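You operate a simulated robot arm through the tools that you are given. There is no shell and no other tool. Be economical: measure what you need, move in short steps, check, and stop when the job is done.

You are at the controls of a simulated two-armed robot. One attempt, no reset.

TASK
Load the blue cassette with the white bundle that stands beside it.
Fine: not in the holder; one hand holds it while the other draws the plate back; latch to free, plate pressed on the bristles.

It is judged by the outcome, as a careful person would: the job done as asked, and still so three seconds after it is handed in. It fails if anything else is knocked over, pushed out of place, dropped, spilled or broken.

THE ROBOT
Two 7-joint arms with fingered hands on one trunk that stands fixed in place. Base frame: the origin is at the foot of the trunk, x ahead of it, y to its left, z up. Units: m, degrees, N and s.
The left shoulder is at [0.2, 0.135, 0.945], the right one opposite. Payload 4 kg a hand.
Tool frame (each hand has its own): the origin (TCP) lies between the finger pads and is the grasp point; the fingertips stand 0.025 m ahead of it; z points along the fingers, y is the line along which they close. Largest opening 0.088 m; the body of the gripper starts 0.029 m behind the TCP. The gripper is a hand of 4 fingers: y runs from the thumb to the fingers, the wrist lies at [-0.013, -0.106, -0.174] in the tool frame, and closing takes about 1.5 s.
Orientation is told as [roll, pitch, yaw] about the base's x, y, z axes, in that order, counted from this pose: with the fingers straight down and the wrist toward the robot, the tool's x, y and z point along [0, 1, 0], [1, 0, 0] and [0, 0, -1] of the base frame.

THE INTERFACE
- The arms move only by the tool step_arm. It takes "left_moves", "right_moves" or both (then of equal length, played together; a hand with none holds still); each is a list of rows, each a list of 2 entries, a list of its own where there are three numbers: the shift along the base's x, y, z in m, then the turn, a rotation vector about the base's x, y, z in degrees. In form: [[[x, y, z], [ax, ay, az]], ...]. A call has 1 to 12 rows; each row shifts and turns the commanded pose from where the row before left it. "left_fingers" and "right_fingers" are, for a hand that has rows, the opening, from 0 (shut) to 1 (fully open), set as the call begins (left out, the last holds). Rows are played at 5 a second. More than 0.05 m and 8.6 degrees between two rows, or a gripper value outside its range, and nothing of the call is played. A pose out of reach is approached as far as the arm can. The call stops where the force on the tool passes 90 N (or 10 N more than at its start, if that is more) or the arm is blocked; 0.2 s more then pass. The fingers move at their own pace (about 0.153 m/s each) and stop on an object; they squeeze with about 29 N. The grip force told is the motor's: it shows also when the fingers shut on nothing. Time passes only in rows, and 0.2 s behind the last, so rows that do not move let the fingers close. The reply holds the time, the measured pose of the TCP, the force on the tool along the base axes, the opening and the grip force, in the units named above and with some noise, with the torque about the TCP (base axes, N m) and any sound that the robot's microphone picked up.
- Cameras (640 x 400 px; columns grow to the right, rows downward): "scene" is now at [0.1447, 0.0147, 1.5594]; the picture's right is [0.16, -0.99, 0.00], its down [-0.63, -0.10, -0.77] and it looks along [0.76, 0.12, -0.63] (base axes); focal length 283 px, centre (320, 200). "left" rides on the left gripper at [-0.064, -0.083, -0.098] in its tool frame; the picture's right is [-0.62, -0.37, 0.69], its down [0.71, -0.63, 0.30] and it looks along [0.32, 0.68, 0.65] (tool axes); focal length 265 px, centre (320, 200). "right" rides on the right gripper at [0.064, -0.083, -0.098] in its tool frame; the picture's right is [-0.62, 0.37, -0.69], its down [-0.71, -0.63, 0.30] and it looks along [-0.32, 0.68, 0.65] (tool axes); focal length 265 px, centre (320, 200). There is no depth. A picture from a camera that has moved, and an enlarged one, comes with that camera's place and axes in the base frame and with its lens.
- snapshot(camera): a new picture of that camera. No time passes.
- raise_lower(by): slides the trunk up (or, below 0, down) by that many m; the arms and the scene camera ride with it, the base frame stays. It gives what a move gives, with no picture.
- move_fingers(index, middle, ring, thumb_bend, thumb_turn, hand): sets how far each is bent, from 0 (flat) to 1 (curled in); at 0.3 the hand is open as for a grip, at 0.7 the pads meet at the TCP. One left out holds its place. A second passes; each finger stops where it meets its share of the squeeze, and holds until it gets a number again. A gripper value or a shape takes the hand back. It gives what a move gives, with no picture; readings hold the bend of each and the force on the fingers (four entries, about 0 where the hand has none), thumb and palm. thumb_turn goes from beside the hand (0) to across from the fingers (1), as for a grip.
- hand_shape(shape, hand): the hand has 4 fingers and takes this shape, open, in about a second: jaw (thumb against the fingers, like two jaws); tri (thumb and two fingers); tip (a fingertip pinch); poke (one finger out to press); point (the index stretched); flat (the hand flat); cup (the hand cupped); fist (a fist). The gripper value then closes the fingers along that shape, each until it touches; the sizes above hold for jaw. It gives what a move gives, with no picture.
- aim_head(pan, tilt): turns the head with the scene camera to pan (to the left, within 97 degrees either way) and tilt (down, from -29 to 69), counted from straight ahead of the robot. It gives what a move gives.
- zoom(camera, box): a new picture of the part [left, top, right, bottom] of that camera's present view, enlarged. No time passes.
- hand_in(): hands the job in; it is judged then, once.

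Work in short steps. Places have to be worked out from the pictures, the camera data and where the tool is seen: move nearer, look again, correct. Check each grasp and each placing, and mend what went wrong. You have 120 turns and 74 pictures in all, those below and enlarged ones among them. Open the grippers and draw the arms clear of the work before you hand the job in, unless the task says otherwise; then end with one line.

The tools are called after "Request:" as a command line: name --argument value ..., lists and objects as JSON in quotes. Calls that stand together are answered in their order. step_arm: Moves the arms, as the interface text tells. Its arguments: {"type":"object","properties":{"left_moves":{"type":"array"},"left_fingers":{"type":"number"},"right_moves":{"type":"array"},"right_fingers":{"type":"number"}},"required":[]} The other tools are called the same way: raise_lower (by) slides the trunk up or down; hand_shape (shape, hand) gives the hand a shape; move_fingers (index, middle, ring, thumb_bend, thumb_turn, hand) moves the fingers one by one; aim_head (pan, tilt) turns the head that bears the scene camera; snapshot (camera) takes a picture; zoom (camera, box) takes an enlarged picture of a part of a camera's view; hand_in () hands the job in.

At the start:

```text
time: 0.0
left_eef_pos: [0.5389, 0.341, 1.2179]
left_ee_rot: [0.0, 0.1, -0.1]
left_ft_force: [-0.3, -1.1, -0.5]
left_wrist_torque: [0.01, 0.02, 0.01]
left_opening: 0.0876
left_gripper_force: 0.1
left_shape: jaw
left_bend: [0.3, 0.3, 0.3, 0.3, 0.98]
left_finger forces: [0.1, 0.0, 0.0, 0.1, 0.0, 0.1]
right_eef_pos: [0.6271, -0.1562, 1.2549]
right_ee_rot: [0.0, 0.1, 0.1]
right_ft_force: [-0.2, -0.7, -0.1]
right_wrist_torque: [0.03, 0.0, 0.0]
right_opening: 0.0875
right_gripper_force: 0.0
right_shape: jaw
right_bend: [0.3, 0.3, 0.3, 0.3, 0.98]
right_finger forces: [0.0, 0.0, 0.0, 0.0, 0.0, 0.0]
trunk travel left (down, up): [-0.55, 0.22]
head pan, tilt: [9.3, 39.4]
```

scene: 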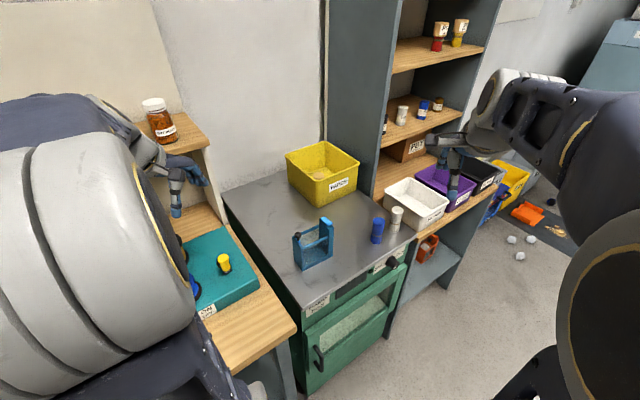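
right: 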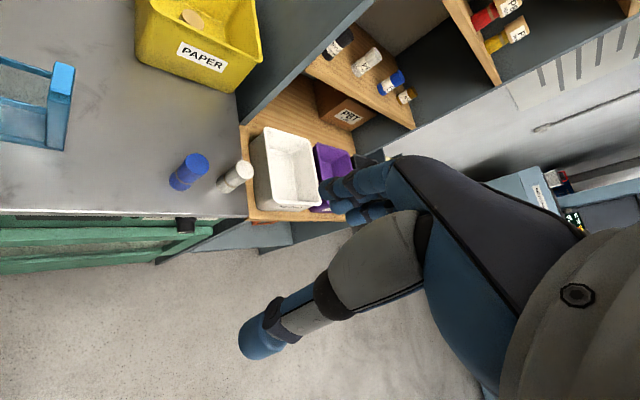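
left: 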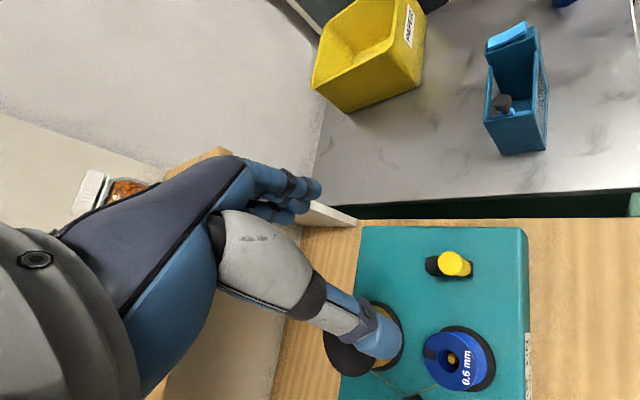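

I'll zoom in on the blue frame and the two cylinders to understand the cassette.

Request:
zoom --camera "scene" --box '[270, 180, 430, 280]'

Request:
zoom --camera "left" --box '[440, 0, 600, 170]'

Request:
zoom --camera "right" --box '[0, 40, 320, 240]'

```text
4.00 times, centred on (350, 230) of scene
camera zoom: at [0.1447, 0.0147, 1.5594], right [0.16, -0.99, 0.0], down [-0.63, -0.1, -0.77], along [0.76, 0.12, -0.63], focal length 1131 px, centre (200, 80)
```

zoom: 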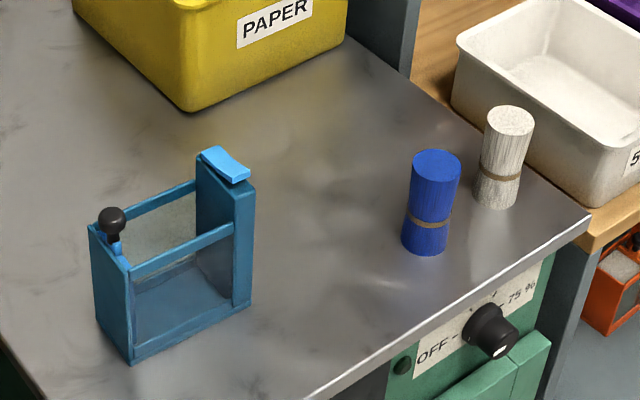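

```text
2.35 times, centred on (520, 85) of left
camera zoom: at [0.4532, 0.2761, 1.3167], right [-0.37, -0.62, -0.69], down [-0.63, 0.71, -0.3], along [0.68, 0.32, -0.65], focal length 624 px, centre (-151, 471)
```

zoom: 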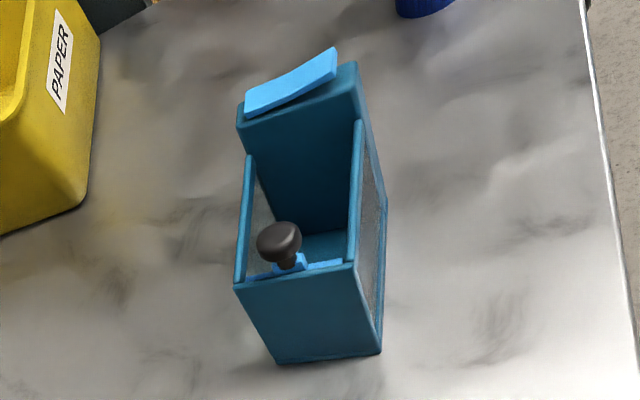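

```text
2.00 times, centred on (160, 140) of right
camera zoom: at [0.5433, -0.0918, 1.353], right [0.37, -0.62, 0.69], down [-0.63, -0.71, -0.3], along [0.68, -0.32, -0.65], focal length 531 px, centre (640, 320)
```

zoom: 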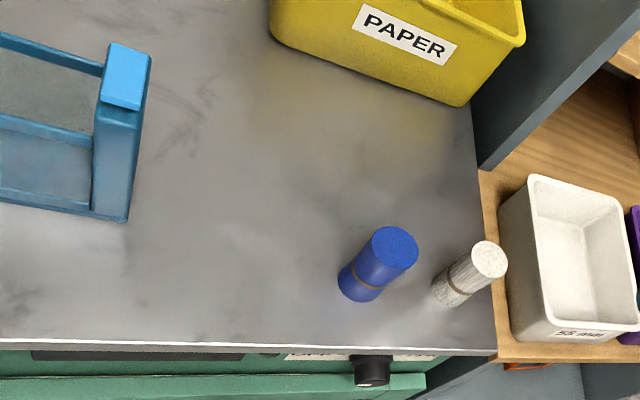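

The cassette has a tall end with a light-blue rocker on top, and a low end with a black-knobbed plate. I'll enlarge further to find out what the plate and latch do.

Request:
zoom --camera "scene" --box '[288, 212, 340, 274]'

Request:
zoom --camera "left" --box '[480, 10, 560, 160]'

Request:
zoom --camera "right" --box '[0, 40, 90, 170]'

```text
6.45 times, centred on (314, 243) of scene
camera zoom: at [0.1447, 0.0147, 1.5594], right [0.16, -0.99, 0.0], down [-0.63, -0.1, -0.77], along [0.76, 0.12, -0.63], focal length 1825 px, centre (359, -77)
```

zoom: 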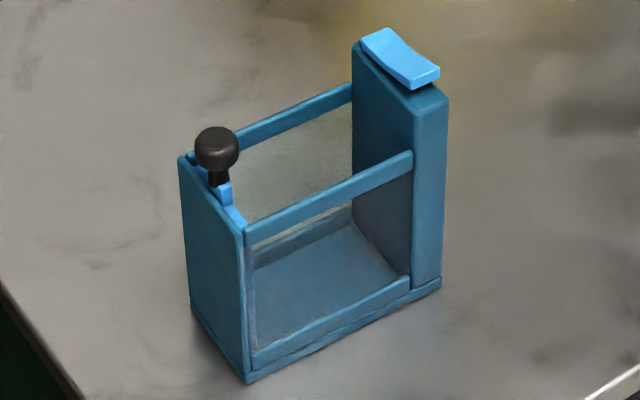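

```text
2.67 times, centred on (520, 85) of left
camera zoom: at [0.4532, 0.2761, 1.3167], right [-0.37, -0.62, -0.69], down [-0.63, 0.71, -0.3], along [0.68, 0.32, -0.65], focal length 708 px, centre (-213, 507)
```

zoom: 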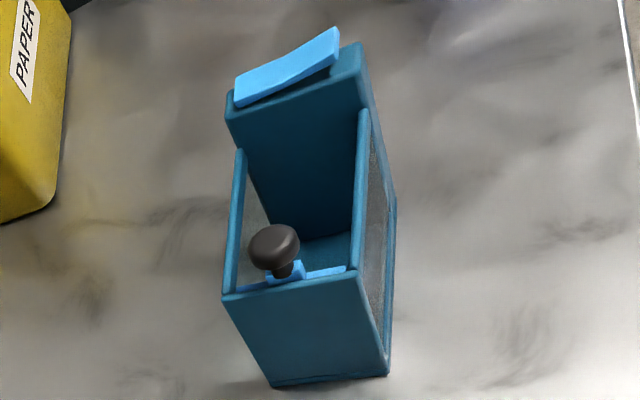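

```text
3.08 times, centred on (45, 105) of right
camera zoom: at [0.5433, -0.0918, 1.353], right [0.37, -0.62, 0.69], down [-0.63, -0.71, -0.3], along [0.68, -0.32, -0.65], focal length 817 px, centre (1166, 492)
```

zoom: 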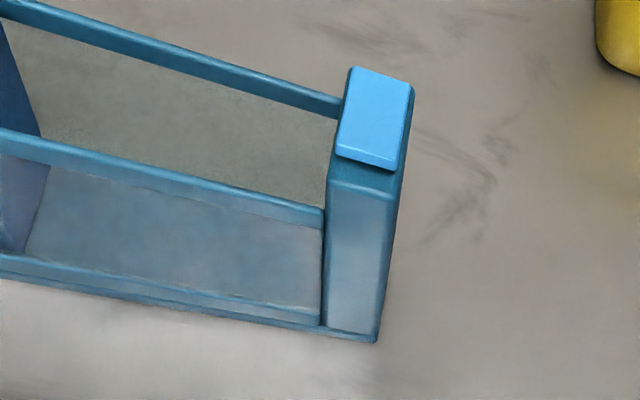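

The plate sits at the low wall, and the latch rocker is on the tall end. I'll bring the left hand, still well above, closer for a nearer look at the inside.

Request:
step_arm --left_moves '[[[-0.01, -0.035, -0.022], [0, 0, 0]], [[-0.01, -0.035, -0.022], [0, 0, 0]], [[-0.01, -0.035, -0.022], [0, 0, 0]], [[-0.009, -0.036, -0.022], [0, 0, 0]], [[0, 0, 0], [0, 0, 0]]]'

Request:
snapshot --camera "left"

```text
time: 1.2
left_eef_pos: [0.4981, 0.1974, 1.129]
left_ee_rot: [0.0, 0.0, 0.1]
left_ft_force: [-0.2, 0.8, -0.6]
left_wrist_torque: [0.02, -0.01, -0.01]
left_opening: 0.0877
left_gripper_force: 0.1
left_shape: jaw
left_bend: [0.3, 0.3, 0.3, 0.3, 0.98]
left_finger forces: [0.1, 0.1, 0.0, 0.0, 0.0, 0.0]
right_eef_pos: [0.6253, -0.1557, 1.2544]
right_ee_rot: [-0.1, 0.0, -0.1]
right_ft_force: [0.7, -0.4, 0.0]
right_wrist_torque: [-0.03, -0.01, -0.05]
right_opening: 0.0875
right_gripper_force: 0.0
right_shape: jaw
right_bend: [0.3, 0.3, 0.3, 0.3, 0.98]
right_finger forces: [0.0, 0.0, 0.1, 0.1, 0.1, 0.1]
trunk travel left (down, up): [-0.55, 0.22]
head pan, tilt: [9.3, 39.4]
```

```text
64 pictures are left
camera left: at [0.4138, 0.1333, 1.2291], right [-0.37, -0.62, -0.69], down [-0.63, 0.71, -0.3], along [0.68, 0.32, -0.65], focal length 265 px, centre (320, 200)
```

left: 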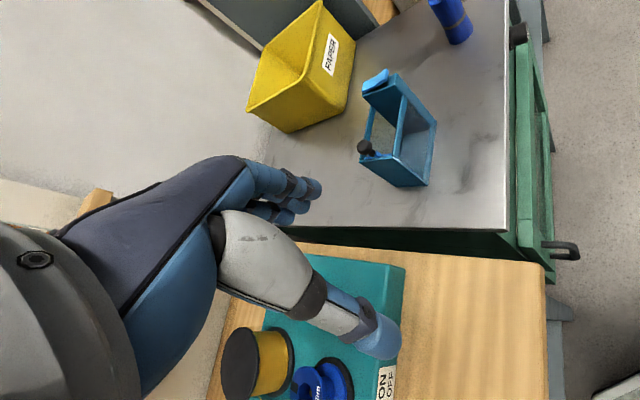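

I'll enlarge the cassette in this view.

Request:
zoom --camera "left" --box '[340, 55, 450, 200]'

```text
2.76 times, centred on (395, 128) of left
camera zoom: at [0.4138, 0.1333, 1.2291], right [-0.37, -0.62, -0.69], down [-0.63, 0.71, -0.3], along [0.68, 0.32, -0.65], focal length 732 px, centre (113, 400)
```

zoom: 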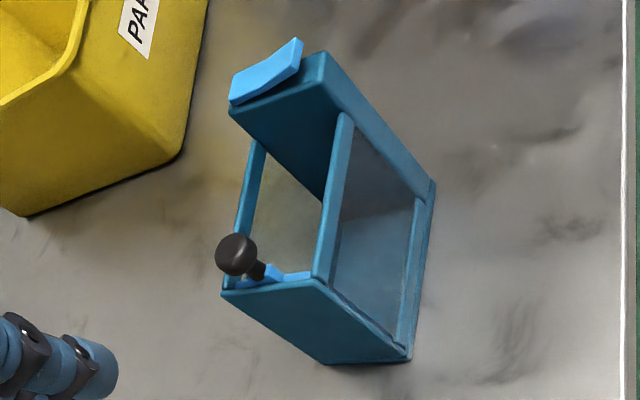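

Geometry so far: table z≈0.857, cassette centre ≈(0.70, 0.12), long axis ≈(0.655,-0.756), white bundle ≈(0.865,-0.127) with its top at 0.953. There are orange objects that may be similar cassettes showing how one looks when loaded; I'll check them.

Request:
zoom --camera "scene" --box '[400, 220, 460, 275]'

Request:
zoom --camera "scene" --box '[480, 170, 580, 260]'

```text
7.27 times, centred on (430, 248) of scene
camera zoom: at [0.1447, 0.0147, 1.5594], right [0.16, -0.99, 0.0], down [-0.63, -0.1, -0.77], along [0.76, 0.12, -0.63], focal length 2057 px, centre (-480, -146)
```

zoom: 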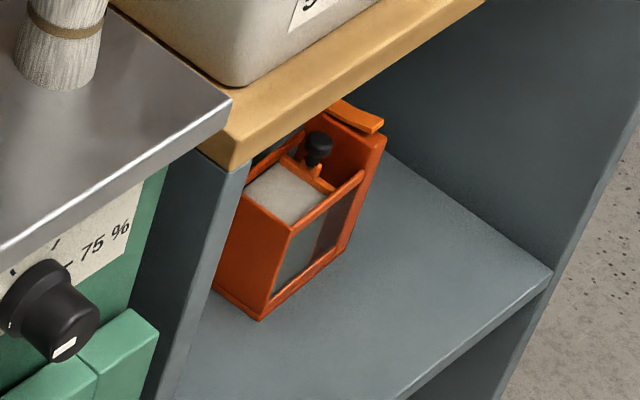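

```text
4.44 times, centred on (530, 215) of scene
camera zoom: at [0.1447, 0.0147, 1.5594], right [0.16, -0.99, 0.0], down [-0.63, -0.1, -0.77], along [0.76, 0.12, -0.63], focal length 1257 px, centre (-613, 133)
```

zoom: 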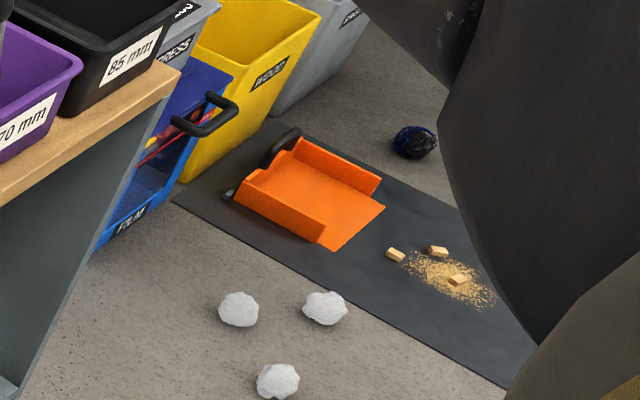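

The orange cassette shows the principle: bristles stand between the low wall and the plate, and the plate springs toward the low wall. So the plate has to be drawn toward the tall block and latched there. I'll compare the latch position on the orange one, which should be at "free".

Request:
zoom --camera "scene" --box '[434, 230, 456, 246]'

Request:
zoom --camera "scene" --box '[312, 212, 332, 230]'

```text
16.00 times, centred on (445, 238) of scene
camera zoom: at [0.1447, 0.0147, 1.5594], right [0.16, -0.99, 0.0], down [-0.63, -0.1, -0.77], along [0.76, 0.12, -0.63], focal length 4526 px, centre (-1680, -408)
```

zoom: 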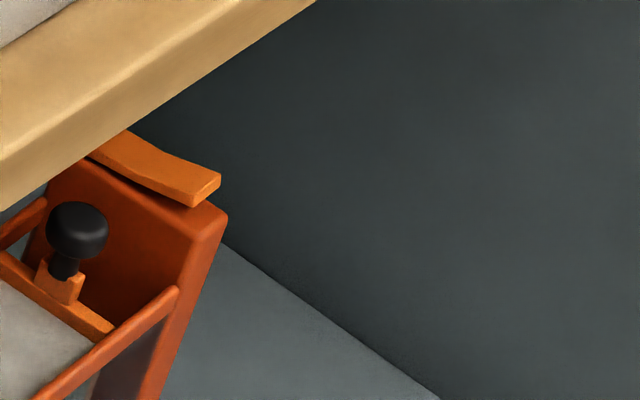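

```text
16.00 times, centred on (322, 221) of scene
camera zoom: at [0.1447, 0.0147, 1.5594], right [0.16, -0.99, 0.0], down [-0.63, -0.1, -0.77], along [0.76, 0.12, -0.63], focal length 4526 px, centre (288, -136)
```

zoom: 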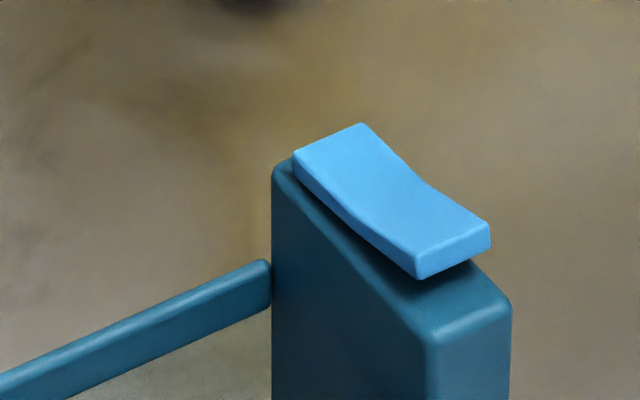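

The blue latch sits like the orange one, so it is at "free" and hold means its near end pressed down. I'll turn the left hand to grip the cassette's low end across its sides, pointing along the long axis and about 30° below horizontal.

Request:
step_arm --left_moves '[[[0.005, 0.006, 0], [0, 0, 8.2]], [[0.005, 0.006, 0], [0, 0, 8.2]], [[0.005, 0.006, 0], [0, 0, 8.2]], [[0.005, 0.006, 0], [0, 0, 8.2]], [[0.005, 0.006, 0], [0, 0, 8.1]], [[0.005, 0.004, -0.007], [-6.48, -5.61, 0]], [[0.005, 0.004, -0.007], [-6.48, -5.61, 0]], [[0.005, 0.004, -0.007], [-6.48, -5.61, 0]], [[0.005, 0.004, -0.007], [-6.48, -5.61, 0]], [[0.005, 0.004, -0.007], [-6.48, -5.61, 0]], [[0.006, 0.004, -0.007], [-6.48, -5.61, 0]], [[0.006, 0.004, -0.007], [-6.48, -5.61, 0]]]' --left_fingers 1

Request:
snapshot --camera "scene"

Request:
snapshot --camera "left"

```text
time: 3.8
left_eef_pos: [0.5707, 0.2657, 1.0852]
left_ee_rot: [-60.2, 0.2, 40.8]
left_ft_force: [0.2, -0.6, -0.2]
left_wrist_torque: [0.01, 0.02, 0.03]
left_opening: 0.0876
left_gripper_force: 0.1
left_shape: jaw
left_bend: [0.3, 0.3, 0.3, 0.3, 0.98]
left_finger forces: [0.0, 0.0, 0.0, 0.1, 0.0, 0.1]
left hand out of reach, approached as far as the arm can: row 10, 11
right_eef_pos: [0.6267, -0.1556, 1.2545]
right_ee_rot: [0.1, 0.0, 0.0]
right_ft_force: [0.1, -1.6, 1.0]
right_wrist_torque: [0.01, 0.01, 0.02]
right_opening: 0.0877
right_gripper_force: 0.1
right_shape: jaw
right_bend: [0.3, 0.3, 0.3, 0.3, 0.98]
right_finger forces: [0.0, 0.1, 0.0, 0.0, 0.0, 0.0]
trunk travel left (down, up): [-0.55, 0.22]
head pan, tilt: [9.3, 39.4]
```

```text
58 pictures are left
camera scene: at [0.1449, 0.0142, 1.5595], right [0.16, -0.99, 0.0], down [-0.63, -0.1, -0.77], along [0.76, 0.12, -0.63], focal length 283 px, centre (320, 200)
```

scene: 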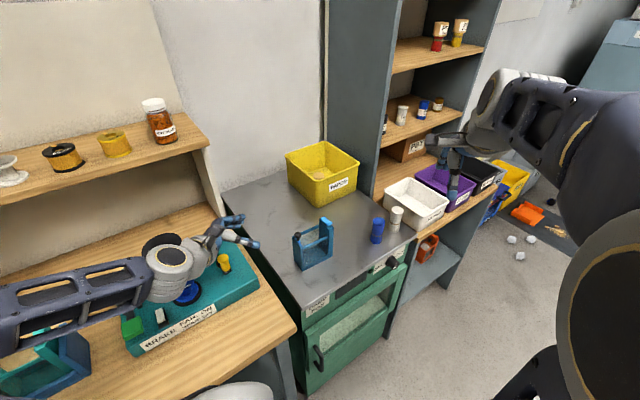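

```text
57 pictures are left
camera left: at [0.4714, 0.2504, 1.1913], right [0.32, -0.93, 0.19], down [-0.54, -0.34, -0.77], along [0.78, 0.14, -0.61], focal length 265 px, centre (320, 200)
```

left: 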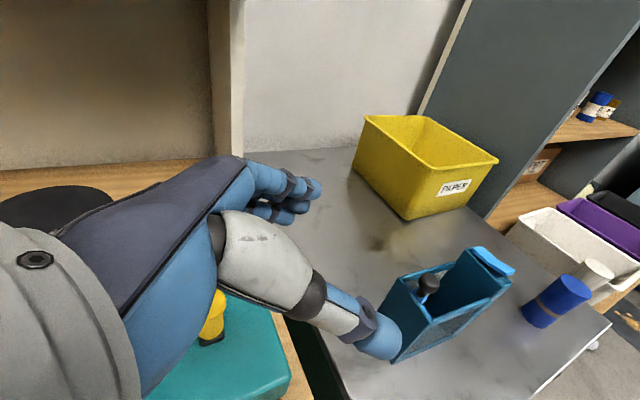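

The orientation is reached, but the forearm is low over the teal machine, whose yellow knob tops out near (0.553, 0.326, 1.0). I'll raise the trunk so the elbow sits higher.

Request:
raise_lower --by 0.15

Request:
step_arm --left_moves '[[[0.016, -0.017, -0.03], [0, 0, 0]], [[0.016, -0.017, -0.03], [0, 0, 0]], [[0.016, -0.017, -0.03], [0, 0, 0]], [[0.017, -0.018, -0.04], [0, 0, 0]], [[0, 0, 0], [0, 0, 0]]]'

Request:
snapshot --camera "scene"

Request:
snapshot --camera "left"

```text
time: 5.5
left_eef_pos: [0.5699, 0.2655, 1.2366]
left_ee_rot: [-60.1, 0.1, 40.9]
left_ft_force: [0.1, 1.1, 0.5]
left_wrist_torque: [-0.03, 0.0, 0.0]
left_opening: 0.0878
left_gripper_force: 0.1
left_shape: jaw
left_bend: [0.3, 0.3, 0.3, 0.3, 0.98]
left_finger forces: [0.0, 0.1, 0.0, 0.0, 0.1, 0.0]
right_eef_pos: [0.6274, -0.1546, 1.4048]
right_ee_rot: [0.0, 0.0, 0.0]
right_ft_force: [-0.3, -0.5, -0.6]
right_wrist_torque: [0.02, 0.0, -0.01]
right_opening: 0.0876
right_gripper_force: 0.1
right_shape: jaw
right_bend: [0.3, 0.3, 0.3, 0.3, 0.98]
right_finger forces: [0.0, 0.0, 0.0, 0.0, 0.0, 0.1]
trunk travel left (down, up): [-0.7, 0.07]
head pan, tilt: [9.3, 39.4]
```

```text
time: 6.8
left_eef_pos: [0.6373, 0.1988, 1.1089]
left_ee_rot: [-60.0, 0.0, 40.9]
left_ft_force: [-0.1, 0.3, 0.7]
left_wrist_torque: [-0.01, -0.02, 0.02]
left_opening: 0.0876
left_gripper_force: 0.1
left_shape: jaw
left_bend: [0.3, 0.3, 0.3, 0.3, 0.98]
left_finger forces: [0.0, 0.0, 0.0, 0.0, 0.0, 0.1]
left hand out of reach, approached as far as the arm can: row 1
right_eef_pos: [0.6263, -0.1555, 1.4042]
right_ee_rot: [-0.1, 0.1, 0.1]
right_ft_force: [0.0, 0.8, 0.8]
right_wrist_torque: [-0.03, -0.02, 0.02]
right_opening: 0.0873
right_gripper_force: 0.0
right_shape: jaw
right_bend: [0.3, 0.3, 0.3, 0.3, 0.98]
right_finger forces: [0.0, 0.1, 0.0, 0.1, 0.0, 0.0]
trunk travel left (down, up): [-0.7, 0.07]
head pan, tilt: [9.3, 39.4]
```

```text
56 pictures are left
camera scene: at [0.1447, 0.0147, 1.7094], right [0.16, -0.99, 0.0], down [-0.63, -0.1, -0.77], along [0.76, 0.12, -0.63], focal length 283 px, centre (320, 200)
```

scene: 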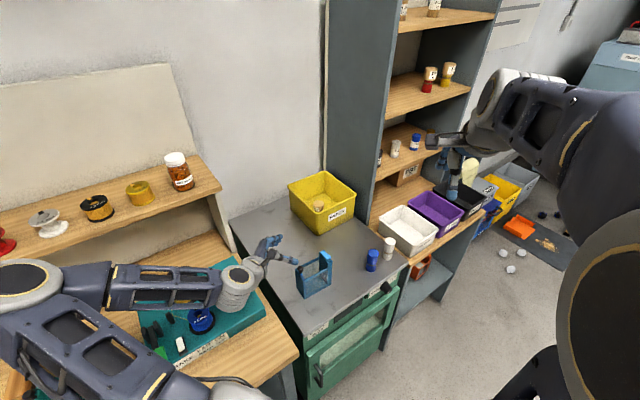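

```text
55 pictures are left
camera left: at [0.5372, 0.1842, 1.2133], right [0.32, -0.93, 0.19], down [-0.54, -0.34, -0.77], along [0.78, 0.14, -0.61], focal length 265 px, centre (320, 200)
```

left: 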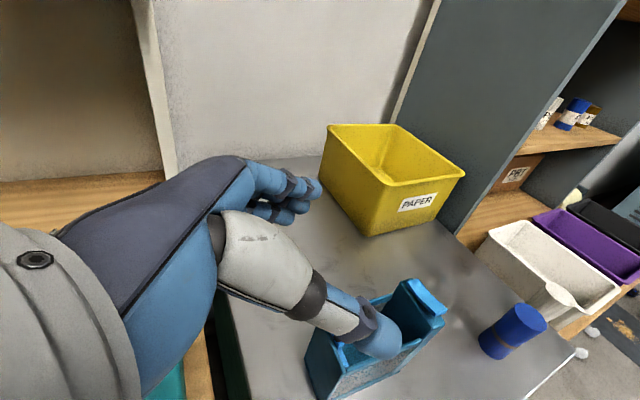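

The elbow is higher now. I'll lower the left hand partway, straight down just outside the low end, and check the clearance.

Request:
step_arm --left_moves '[[[0, 0, -0.03], [0, 0, 0]], [[0, 0, -0.03], [0, 0, 0]], [[0, 0, -0.03], [0, 0, 0]], [[0, 0, 0], [0, 0, 0]]]'

Request:
snapshot --camera "scene"

Request:
snapshot --camera "left"

```text
time: 7.8
left_eef_pos: [0.637, 0.1983, 1.0174]
left_ee_rot: [-60.0, 0.1, 40.9]
left_ft_force: [-0.2, 0.8, 0.8]
left_wrist_torque: [0.01, -0.02, -0.01]
left_opening: 0.0877
left_gripper_force: 0.0
left_shape: jaw
left_bend: [0.3, 0.3, 0.3, 0.3, 0.98]
left_finger forces: [0.0, 0.1, 0.0, 0.1, 0.0, 0.1]
right_eef_pos: [0.6262, -0.1558, 1.404]
right_ee_rot: [0.1, 0.0, 0.1]
right_ft_force: [0.0, -0.2, 0.4]
right_wrist_torque: [0.05, 0.0, -0.02]
right_opening: 0.0873
right_gripper_force: 0.0
right_shape: jaw
right_bend: [0.3, 0.3, 0.3, 0.3, 0.98]
right_finger forces: [0.0, 0.0, 0.0, 0.1, 0.1, 0.0]
trunk travel left (down, up): [-0.7, 0.07]
head pan, tilt: [9.3, 39.4]
```

```text
54 pictures are left
camera scene: at [0.1447, 0.0147, 1.7094], right [0.16, -0.99, 0.0], down [-0.63, -0.1, -0.77], along [0.76, 0.12, -0.63], focal length 283 px, centre (320, 200)
```

scene: 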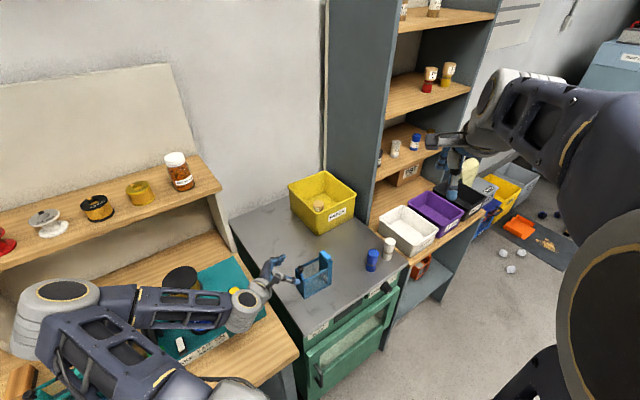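

```text
53 pictures are left
camera left: at [0.5375, 0.1828, 1.1228], right [0.32, -0.93, 0.19], down [-0.54, -0.34, -0.77], along [0.78, 0.14, -0.61], focal length 265 px, centre (320, 200)
```

left: 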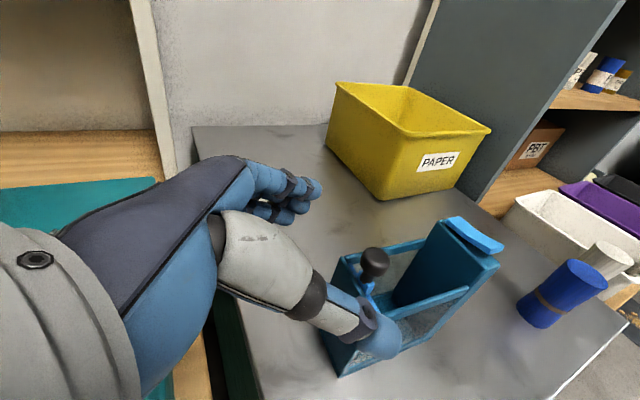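

Clearance looks fine. I'll go down to grip height.

Request:
step_arm --left_moves '[[[0, 0, -0.03], [0, 0, 0]], [[0, 0, -0.035], [0, 0, 0]], [[0, 0, 0], [0, 0, 0]]]'

Request:
snapshot --camera "left"

Request:
zoom --camera "scene" --box '[220, 230, 350, 320]'

```text
time: 8.6
left_eef_pos: [0.6379, 0.1994, 0.9503]
left_ee_rot: [-60.1, -0.1, 40.9]
left_ft_force: [0.0, 0.2, 1.0]
left_wrist_torque: [0.0, 0.01, 0.01]
left_opening: 0.0876
left_gripper_force: 0.1
left_shape: jaw
left_bend: [0.3, 0.3, 0.3, 0.3, 0.98]
left_finger forces: [0.0, 0.0, 0.0, 0.1, 0.1, 0.1]
right_eef_pos: [0.6268, -0.1542, 1.4049]
right_ee_rot: [0.0, 0.0, 0.0]
right_ft_force: [0.4, 0.5, 0.2]
right_wrist_torque: [-0.01, 0.01, 0.0]
right_opening: 0.0876
right_gripper_force: 0.0
right_shape: jaw
right_bend: [0.3, 0.3, 0.3, 0.3, 0.98]
right_finger forces: [0.0, 0.0, 0.1, 0.0, 0.0, 0.0]
trunk travel left (down, up): [-0.7, 0.07]
head pan, tilt: [9.3, 39.4]
```

```text
52 pictures are left
camera left: at [0.5381, 0.1845, 1.0567], right [0.32, -0.93, 0.19], down [-0.54, -0.34, -0.77], along [0.78, 0.14, -0.61], focal length 265 px, centre (320, 200)
```

left: 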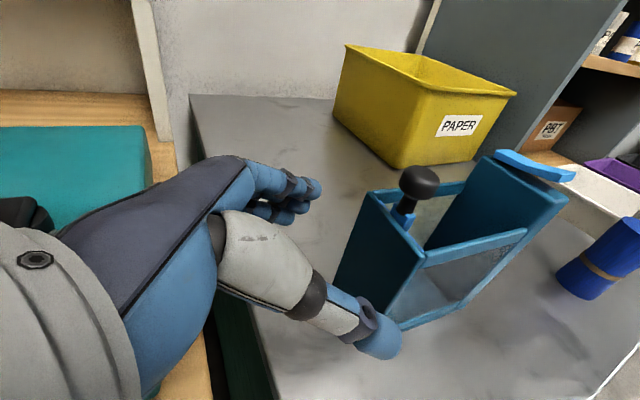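

```text
4.44 times, centred on (285, 275) of scene
camera zoom: at [0.1447, 0.0147, 1.7094], right [0.16, -0.99, 0.0], down [-0.63, -0.1, -0.77], along [0.76, 0.12, -0.63], focal length 1257 px, centre (476, -133)
```

zoom: 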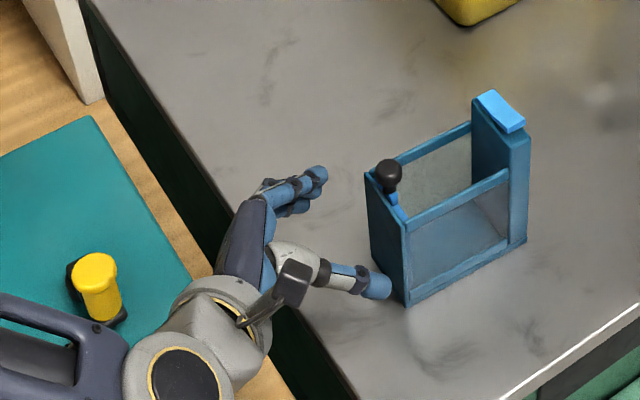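

Aligned. I'll advance along the tool axis so the pads flank the low end, then look before closing.

Request:
step_arm --left_moves '[[[0.012, -0.016, -0.011], [0, 0, 0]], [[0.012, -0.015, -0.011], [0, 0, 0]], [[0.012, -0.015, -0.011], [0, 0, 0]], [[0, 0, 0], [0, 0, 0]]]'

Request:
zoom --camera "scene" --box '[220, 230, 350, 320]'

```text
time: 9.6
left_eef_pos: [0.668, 0.1705, 0.9379]
left_ee_rot: [-60.0, 0.2, 40.7]
left_ft_force: [-0.3, 0.3, 0.1]
left_wrist_torque: [-0.01, 0.02, -0.02]
left_opening: 0.0879
left_gripper_force: 0.0
left_shape: jaw
left_bend: [0.3, 0.3, 0.3, 0.3, 0.98]
left_finger forces: [0.0, 0.1, 0.0, 0.0, 0.2, 0.0]
left hand out of reach, approached as far as the arm can: row 2, 3
right_eef_pos: [0.6259, -0.1555, 1.4043]
right_ee_rot: [0.0, 0.0, 0.0]
right_ft_force: [0.5, -0.7, 0.7]
right_wrist_torque: [0.03, -0.02, -0.01]
right_opening: 0.0876
right_gripper_force: 0.1
right_shape: jaw
right_bend: [0.3, 0.3, 0.3, 0.3, 0.98]
right_finger forces: [0.0, 0.1, 0.0, 0.0, 0.0, 0.0]
trunk travel left (down, up): [-0.7, 0.07]
head pan, tilt: [9.3, 39.4]
```

```text
4.44 times, centred on (285, 275) of scene
camera zoom: at [0.1447, 0.0147, 1.7094], right [0.16, -0.99, 0.0], down [-0.63, -0.1, -0.77], along [0.76, 0.12, -0.63], focal length 1257 px, centre (476, -133)
```

zoom: 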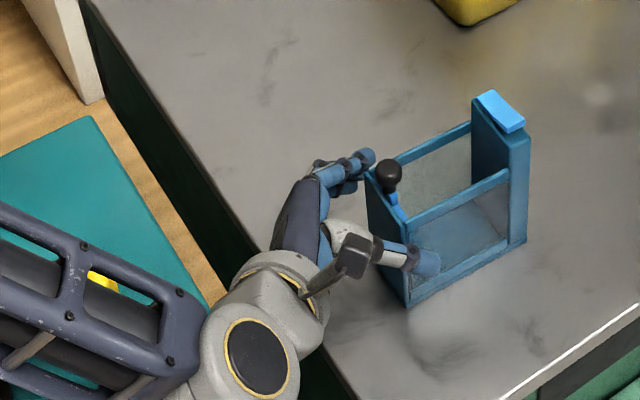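

The arm stopped about 2 cm short of the commanded point because of its reach. I'll steepen the hand slightly to ease that.

Request:
step_arm --left_moves '[[[0, 0, 0], [3.2, 2.8, 0]], [[0, 0, 0.0], [3.2, 2.8, 0]], [[0, 0, 0], [0, 0, 0]]]'

```text
time: 10.3
left_eef_pos: [0.6683, 0.171, 0.9384]
left_ee_rot: [-51.6, 0.0, 40.9]
left_ft_force: [0.0, 0.3, -0.3]
left_wrist_torque: [0.01, 0.01, 0.03]
left_opening: 0.0876
left_gripper_force: 0.1
left_shape: jaw
left_bend: [0.3, 0.3, 0.3, 0.3, 0.98]
left_finger forces: [0.1, 0.0, 0.0, 0.1, 0.5, 0.1]
right_eef_pos: [0.6276, -0.1547, 1.4041]
right_ee_rot: [0.0, -0.1, 0.0]
right_ft_force: [0.2, 0.4, -0.9]
right_wrist_torque: [-0.02, -0.03, 0.02]
right_opening: 0.0878
right_gripper_force: 0.1
right_shape: jaw
right_bend: [0.3, 0.3, 0.3, 0.3, 0.98]
right_finger forces: [0.0, 0.0, 0.0, 0.0, 0.1, 0.0]
trunk travel left (down, up): [-0.7, 0.07]
head pan, tilt: [9.3, 39.4]
```

The steeper pose is in reach. I'll advance the remaining distance.

Request:
step_arm --left_moves '[[[0.004, -0.01, -0.006], [0, 0, 0]], [[0.004, -0.01, -0.008], [0, 0, 0]], [[0, 0, 0], [0, 0, 0]]]'

Request:
snapshot --camera "left"

Request:
zoom --camera "scene" --box '[200, 220, 350, 330]'

```text
time: 11.2
left_eef_pos: [0.6732, 0.163, 0.9364]
left_ee_rot: [-51.5, 0.1, 40.9]
left_ft_force: [-1.0, 0.7, -0.4]
left_wrist_torque: [0.01, -0.03, 0.01]
left_opening: 0.0878
left_gripper_force: 0.1
left_shape: jaw
left_bend: [0.3, 0.3, 0.3, 0.3, 0.98]
left_finger forces: [0.0, 0.1, 0.0, 0.0, 0.8, 0.0]
left hand out of reach, approached as far as the arm can: row 1, 2
right_eef_pos: [0.6268, -0.1552, 1.403]
right_ee_rot: [0.1, 0.0, 0.0]
right_ft_force: [-0.5, 0.8, 0.3]
right_wrist_torque: [-0.05, 0.01, -0.01]
right_opening: 0.0875
right_gripper_force: 0.1
right_shape: jaw
right_bend: [0.3, 0.3, 0.3, 0.3, 0.98]
right_finger forces: [0.0, 0.0, 0.0, 0.0, 0.1, 0.0]
trunk travel left (down, up): [-0.7, 0.07]
head pan, tilt: [9.3, 39.4]
```

```text
49 pictures are left
camera left: at [0.585, 0.1358, 1.0493], right [0.33, -0.94, 0.05], down [-0.61, -0.26, -0.75], along [0.72, 0.21, -0.66], focal length 265 px, centre (320, 200)
```

left: 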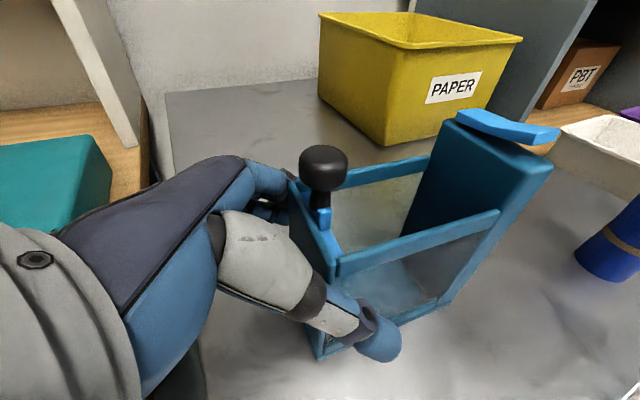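

```text
3.64 times, centred on (275, 275) of scene
camera zoom: at [0.1447, 0.0147, 1.7094], right [0.16, -0.99, 0.0], down [-0.63, -0.1, -0.77], along [0.76, 0.12, -0.63], focal length 1028 px, centre (484, -73)
```

zoom: 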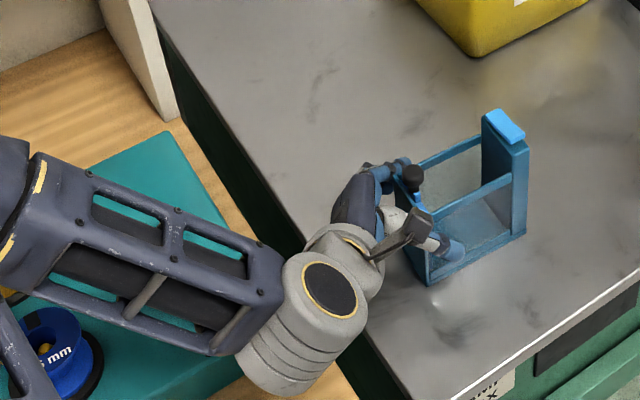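

The fingers flank the low end. I'll shift about 5 mm toward the thumb side to centre, then close the left grip.

Request:
step_arm --left_moves '[[[-0.004, -0.003, 0], [0, 0, 0]], [[0, 0, 0], [0, 0, 0]]]'

Request:
step_arm --left_moves '[[[0, 0, 0], [0, 0, 0]], [[0, 0, 0], [0, 0, 0]], [[0, 0, 0], [0, 0, 0]], [[0, 0, 0], [0, 0, 0]], [[0, 0, 0], [0, 0, 0]], [[0, 0, 0], [0, 0, 0]], [[0, 0, 0], [0, 0, 0]]]' --left_fingers 0

Request:
snapshot --camera "left"

Request:
zoom --camera "scene" --box '[270, 230, 350, 310]'

```text
time: 11.8
left_eef_pos: [0.6693, 0.16, 0.938]
left_ee_rot: [-51.5, 0.2, 40.8]
left_ft_force: [0.5, -0.3, 0.1]
left_wrist_torque: [0.0, -0.01, 0.03]
left_opening: 0.0879
left_gripper_force: 0.0
left_shape: jaw
left_bend: [0.3, 0.3, 0.3, 0.3, 0.98]
left_finger forces: [0.0, 0.0, 0.1, 0.0, 0.2, 0.0]
right_eef_pos: [0.6264, -0.1568, 1.4042]
right_ee_rot: [0.0, -0.1, 0.0]
right_ft_force: [-0.6, 0.2, -0.2]
right_wrist_torque: [0.01, 0.01, 0.01]
right_opening: 0.0878
right_gripper_force: 0.1
right_shape: jaw
right_bend: [0.3, 0.3, 0.3, 0.3, 0.98]
right_finger forces: [0.0, 0.0, 0.0, 0.0, 0.0, 0.0]
trunk travel left (down, up): [-0.7, 0.07]
head pan, tilt: [9.3, 39.4]
```

```text
time: 13.3
left_eef_pos: [0.6679, 0.16, 0.9376]
left_ee_rot: [-51.4, 0.2, 40.9]
left_ft_force: [0.4, -0.8, 1.0]
left_wrist_torque: [0.02, 0.0, -0.03]
left_opening: 0.0487
left_gripper_force: 29.0
left_shape: jaw
left_bend: [0.74, 0.42, 0.38, 0.67, 1.0]
left_finger forces: [14.6, 7.9, 3.6, 0.1, 26.5, 0.0]
right_eef_pos: [0.6278, -0.1561, 1.4039]
right_ee_rot: [0.0, -0.1, 0.0]
right_ft_force: [-0.1, 0.6, -0.2]
right_wrist_torque: [0.0, 0.0, -0.01]
right_opening: 0.0875
right_gripper_force: 0.1
right_shape: jaw
right_bend: [0.3, 0.3, 0.3, 0.3, 0.98]
right_finger forces: [0.0, 0.0, 0.0, 0.0, 0.0, 0.0]
trunk travel left (down, up): [-0.7, 0.07]
head pan, tilt: [9.3, 39.4]
```

```text
47 pictures are left
camera left: at [0.58, 0.133, 1.0503], right [0.33, -0.94, 0.05], down [-0.61, -0.26, -0.75], along [0.72, 0.21, -0.66], focal length 265 px, centre (320, 200)
```

left: 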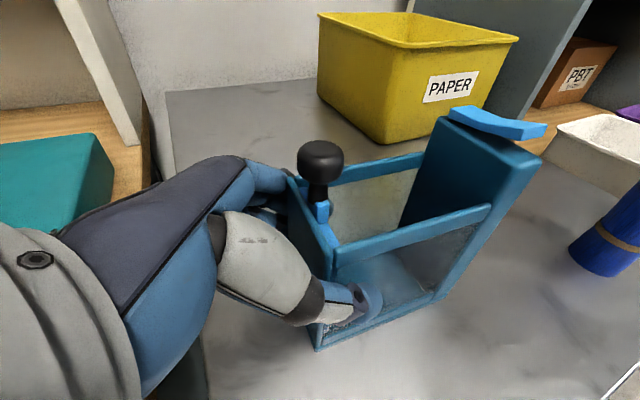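

```text
5.00 times, centred on (310, 270) of scene
camera zoom: at [0.1448, 0.0147, 1.7094], right [0.16, -0.99, 0.0], down [-0.63, -0.1, -0.77], along [0.76, 0.12, -0.63], focal length 1414 px, centre (370, -150)
```

zoom: 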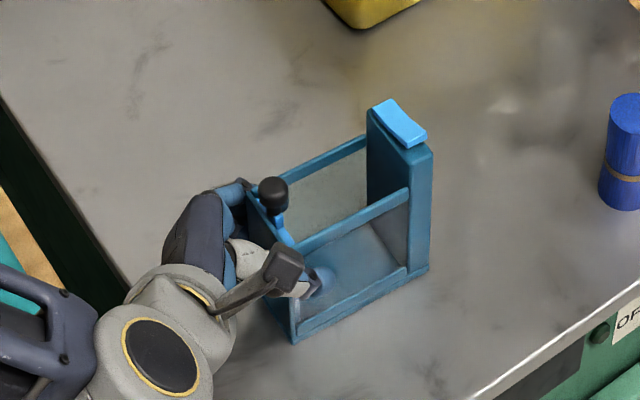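

Grip is solid: 29 N, opening 0.049 m, matching the cassette width. Next I'll give the right hand the poke shape and bring it above the latch with 40° of yaw.

Request:
hand_shape --hand "right" --shape "poke"

Request:
step_arm --right_moves '[[[0.011, 0.025, -0.033], [0, 0, 5]], [[0.011, 0.025, -0.033], [0, 0, 5]], [[0.011, 0.025, -0.033], [0, 0, 5]], [[0.011, 0.025, -0.033], [0, 0, 5]], [[0.011, 0.025, -0.033], [0, 0, 5]], [[0.011, 0.025, -0.033], [0, 0, 5]], [[0.011, 0.025, -0.033], [0, 0, 5]], [[0.011, 0.025, -0.033], [0, 0, 5]], [[0, 0, 0], [0, 0, 0]]]'

Request:
snapshot --camera "right"

Request:
snapshot --camera "scene"

```text
time: 14.2
left_eef_pos: [0.6686, 0.1598, 0.9377]
left_ee_rot: [-51.5, 0.3, 40.7]
left_ft_force: [0.2, -1.3, 0.4]
left_wrist_torque: [0.02, -0.03, -0.06]
left_opening: 0.0487
left_gripper_force: 28.5
left_shape: jaw
left_bend: [0.74, 0.42, 0.38, 0.67, 1.0]
left_finger forces: [14.7, 7.9, 3.7, 0.1, 26.5, 0.0]
right_eef_pos: [0.6269, -0.1569, 1.4051]
right_ee_rot: [-0.1, -0.1, -0.1]
right_ft_force: [0.4, -0.2, 0.0]
right_wrist_torque: [0.02, 0.02, 0.0]
right_opening: 0.0
right_gripper_force: 0.0
right_shape: poke
right_bend: [0.7, 0.7, 0.99, 1.0, 1.0]
right_finger forces: [0.0, 0.1, 0.1, 0.1, 0.0, 0.0]
trunk travel left (down, up): [-0.7, 0.07]
head pan, tilt: [9.3, 39.4]
```

```text
time: 16.2
left_eef_pos: [0.6688, 0.1599, 0.9374]
left_ee_rot: [-51.5, 0.1, 40.8]
left_ft_force: [-0.5, -0.5, -0.1]
left_wrist_torque: [0.08, -0.04, 0.0]
left_opening: 0.0484
left_gripper_force: 29.6
left_shape: jaw
left_bend: [0.74, 0.42, 0.39, 0.67, 1.0]
left_finger forces: [14.9, 8.1, 3.7, 0.0, 27.2, 0.0]
right_eef_pos: [0.7156, 0.0447, 1.14]
right_ee_rot: [0.0, -0.1, 40.1]
right_ft_force: [0.2, 0.0, -0.2]
right_wrist_torque: [-0.01, 0.02, -0.01]
right_opening: 0.0
right_gripper_force: 0.0
right_shape: poke
right_bend: [0.7, 0.7, 0.99, 1.0, 1.0]
right_finger forces: [0.0, 0.0, 0.1, 0.0, 0.1, 0.0]
trunk travel left (down, up): [-0.7, 0.07]
head pan, tilt: [9.3, 39.4]
```

```text
45 pictures are left
camera right: at [0.6092, 0.0396, 1.2391], right [0.68, -0.24, 0.69], down [-0.02, -0.95, -0.3], along [0.73, 0.19, -0.65], focal length 265 px, centre (320, 200)
```

right: 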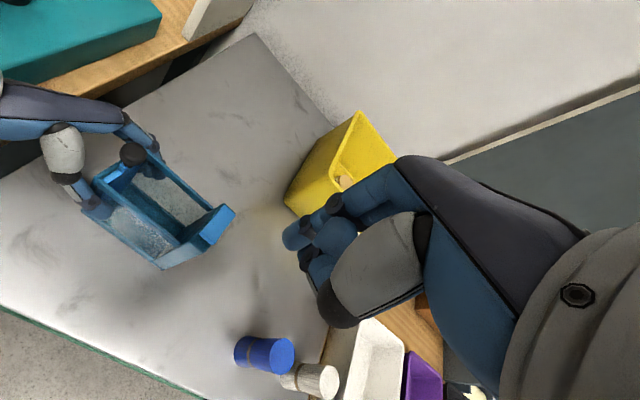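

```text
44 pictures are left
camera scene: at [0.1447, 0.0147, 1.7094], right [0.16, -0.99, 0.0], down [-0.63, -0.1, -0.77], along [0.76, 0.12, -0.63], focal length 283 px, centre (320, 200)
```

scene: 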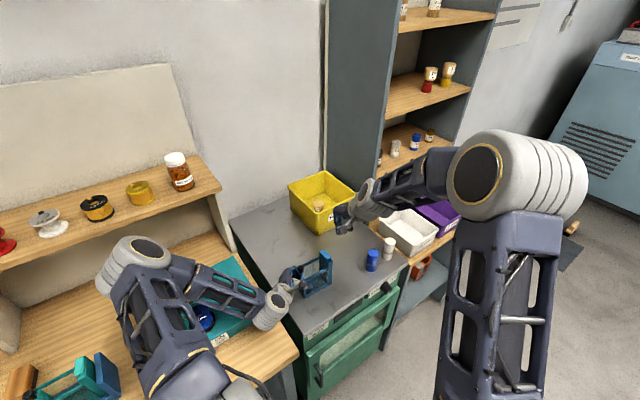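

I'll zoom in on the right hand to see where the poking fingertip is relative to the tool point.

Request:
zoom --camera "right" --box '[80, 120, 440, 345]'

Request:
zoom --camera "scene" --box '[280, 185, 380, 300]'

```text
1.78 times, centred on (260, 232) of right
camera zoom: at [0.6092, 0.0396, 1.2391], right [0.68, -0.24, 0.69], down [-0.02, -0.95, -0.3], along [0.73, 0.19, -0.65], focal length 472 px, centre (427, 142)
```

zoom: 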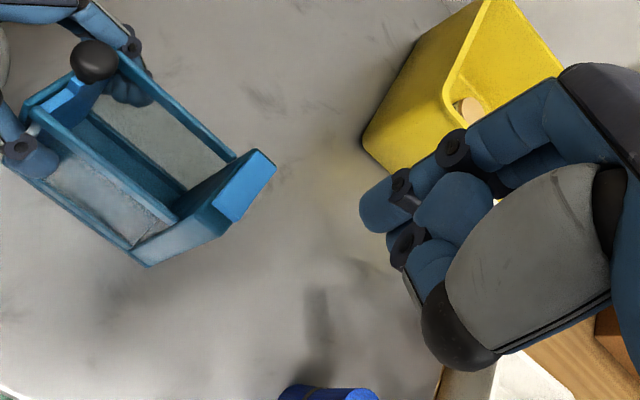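

```text
3.48 times, centred on (330, 242) of scene
camera zoom: at [0.1447, 0.0147, 1.7094], right [0.16, -0.99, 0.0], down [-0.63, -0.1, -0.77], along [0.76, 0.12, -0.63], focal length 984 px, centre (285, 52)
```

zoom: 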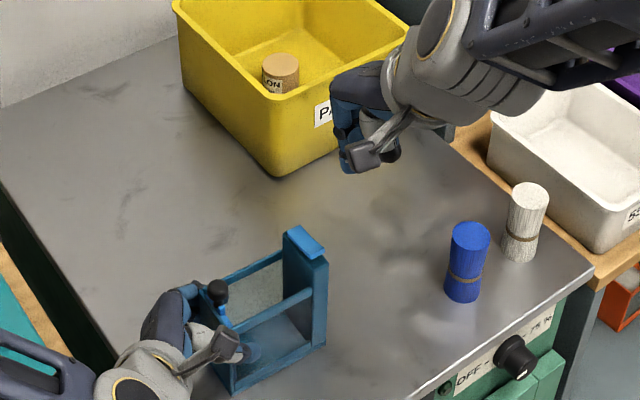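

The index tip is about 0.027 m below the tool point and slightly to +y. I'll move above the latch's near end at ≈(0.718, 0.075, 1.0), stopping about 1.5 cm above.

Request:
step_arm --right_moves '[[[0.002, 0.012, -0.03], [0, 0, 0]], [[0.002, 0.011, -0.03], [0, 0, 0]], [[0.001, 0, -0.035], [0, 0, 0]], [[0, 0, 0], [0, 0, 0]]]'

Request:
snapshot --camera "right"

Request:
zoom --camera "left" --box '[380, 50, 600, 190]'

Request:
zoom --camera "scene" --box '[280, 220, 360, 300]'

```text
time: 17.2
left_eef_pos: [0.6699, 0.1598, 0.9377]
left_ee_rot: [-51.5, 0.3, 40.8]
left_ft_force: [-0.1, 0.1, 0.1]
left_wrist_torque: [0.03, -0.04, -0.01]
left_opening: 0.0487
left_gripper_force: 29.4
left_shape: jaw
left_bend: [0.74, 0.42, 0.39, 0.67, 1.0]
left_finger forces: [15.0, 8.1, 3.9, 0.1, 27.2, 0.1]
right_eef_pos: [0.7188, 0.0671, 1.0443]
right_ee_rot: [0.1, 0.0, 40.0]
right_ft_force: [-0.3, -0.1, 0.7]
right_wrist_torque: [0.01, 0.02, -0.03]
right_opening: 0.0001
right_gripper_force: 0.0
right_shape: poke
right_bend: [0.7, 0.7, 0.99, 1.0, 1.0]
right_finger forces: [0.0, 0.0, 0.0, 0.0, 0.0, 0.1]
trunk travel left (down, up): [-0.7, 0.07]
head pan, tilt: [9.3, 39.4]
```

```text
41 pictures are left
camera right: at [0.6138, 0.0626, 1.1432], right [0.68, -0.24, 0.69], down [-0.02, -0.95, -0.3], along [0.73, 0.19, -0.65], focal length 265 px, centre (320, 200)
```

right: 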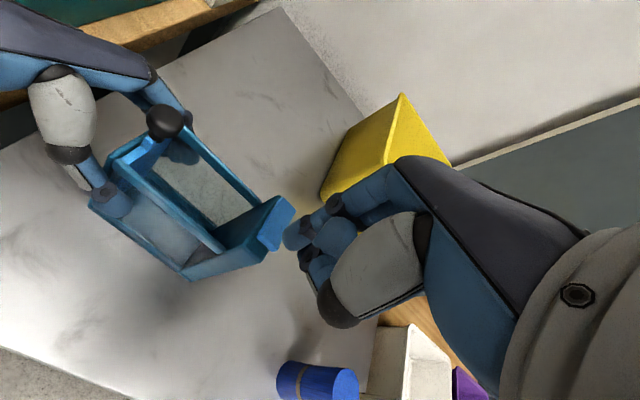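

```text
2.86 times, centred on (490, 120) of left
camera zoom: at [0.5801, 0.133, 1.0503], right [0.33, -0.94, 0.05], down [-0.61, -0.26, -0.75], along [0.72, 0.21, -0.66], focal length 758 px, centre (-166, 429)
```

zoom: 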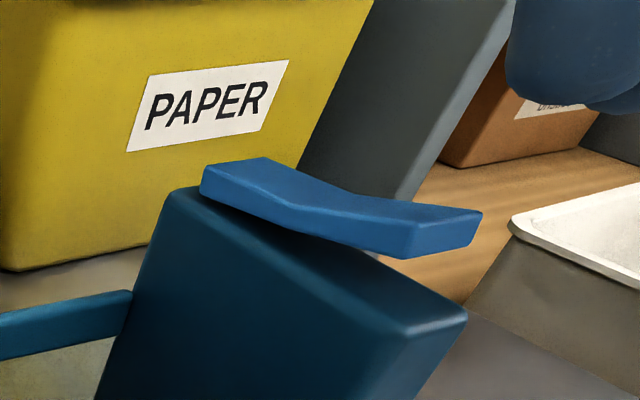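

```text
5.00 times, centred on (320, 260) of scene
camera zoom: at [0.1448, 0.0147, 1.7094], right [0.16, -0.99, 0.0], down [-0.63, -0.1, -0.77], along [0.76, 0.12, -0.63], focal length 1414 px, centre (320, -100)
```

zoom: 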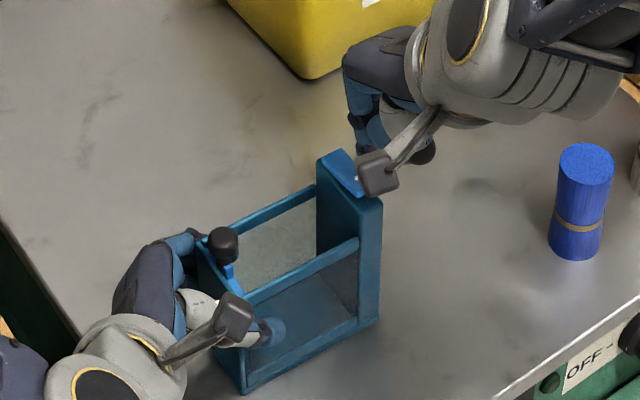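

The tip is lined up with the raised near end. I'll shift 5 mm inboard and press down gently.

Request:
step_arm --right_moves '[[[0.004, 0.003, -0.006], [0, 0, 0]], [[0, 0, -0.006], [0, 0, 0]], [[0, 0, -0.006], [0, 0, 0]], [[0, 0, -0.004], [0, 0, 0]], [[0, 0, 0], [0, 0, 0]]]'

Request:
zoom --camera "left" --box '[380, 50, 600, 190]'

```text
time: 18.4
left_eef_pos: [0.6692, 0.1601, 0.9381]
left_ee_rot: [-51.5, 0.2, 40.7]
left_ft_force: [0.1, 0.1, -0.1]
left_wrist_torque: [0.07, -0.08, -0.01]
left_opening: 0.0488
left_gripper_force: 28.6
left_shape: jaw
left_bend: [0.74, 0.42, 0.39, 0.67, 1.0]
left_finger forces: [15.0, 8.1, 3.8, 0.0, 27.3, 0.0]
right_eef_pos: [0.7235, 0.0706, 1.0223]
right_ee_rot: [-0.1, 0.0, 40.0]
right_ft_force: [0.5, -1.4, -0.6]
right_wrist_torque: [0.03, 0.03, -0.02]
right_opening: 0.0
right_gripper_force: 0.1
right_shape: poke
right_bend: [0.7, 0.7, 0.99, 1.0, 1.0]
right_finger forces: [0.0, 0.0, 0.1, 0.0, 0.0, 0.0]
trunk travel left (down, up): [-0.7, 0.07]
head pan, tilt: [9.3, 39.4]
```

```text
2.86 times, centred on (490, 120) of left
camera zoom: at [0.5801, 0.133, 1.0503], right [0.33, -0.94, 0.05], down [-0.61, -0.26, -0.75], along [0.72, 0.21, -0.66], focal length 758 px, centre (-166, 429)
```

zoom: 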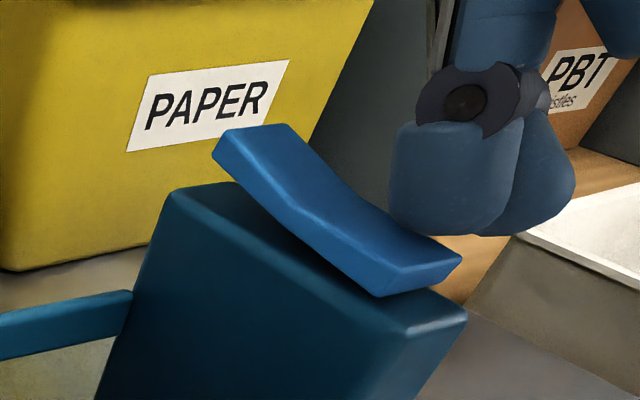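

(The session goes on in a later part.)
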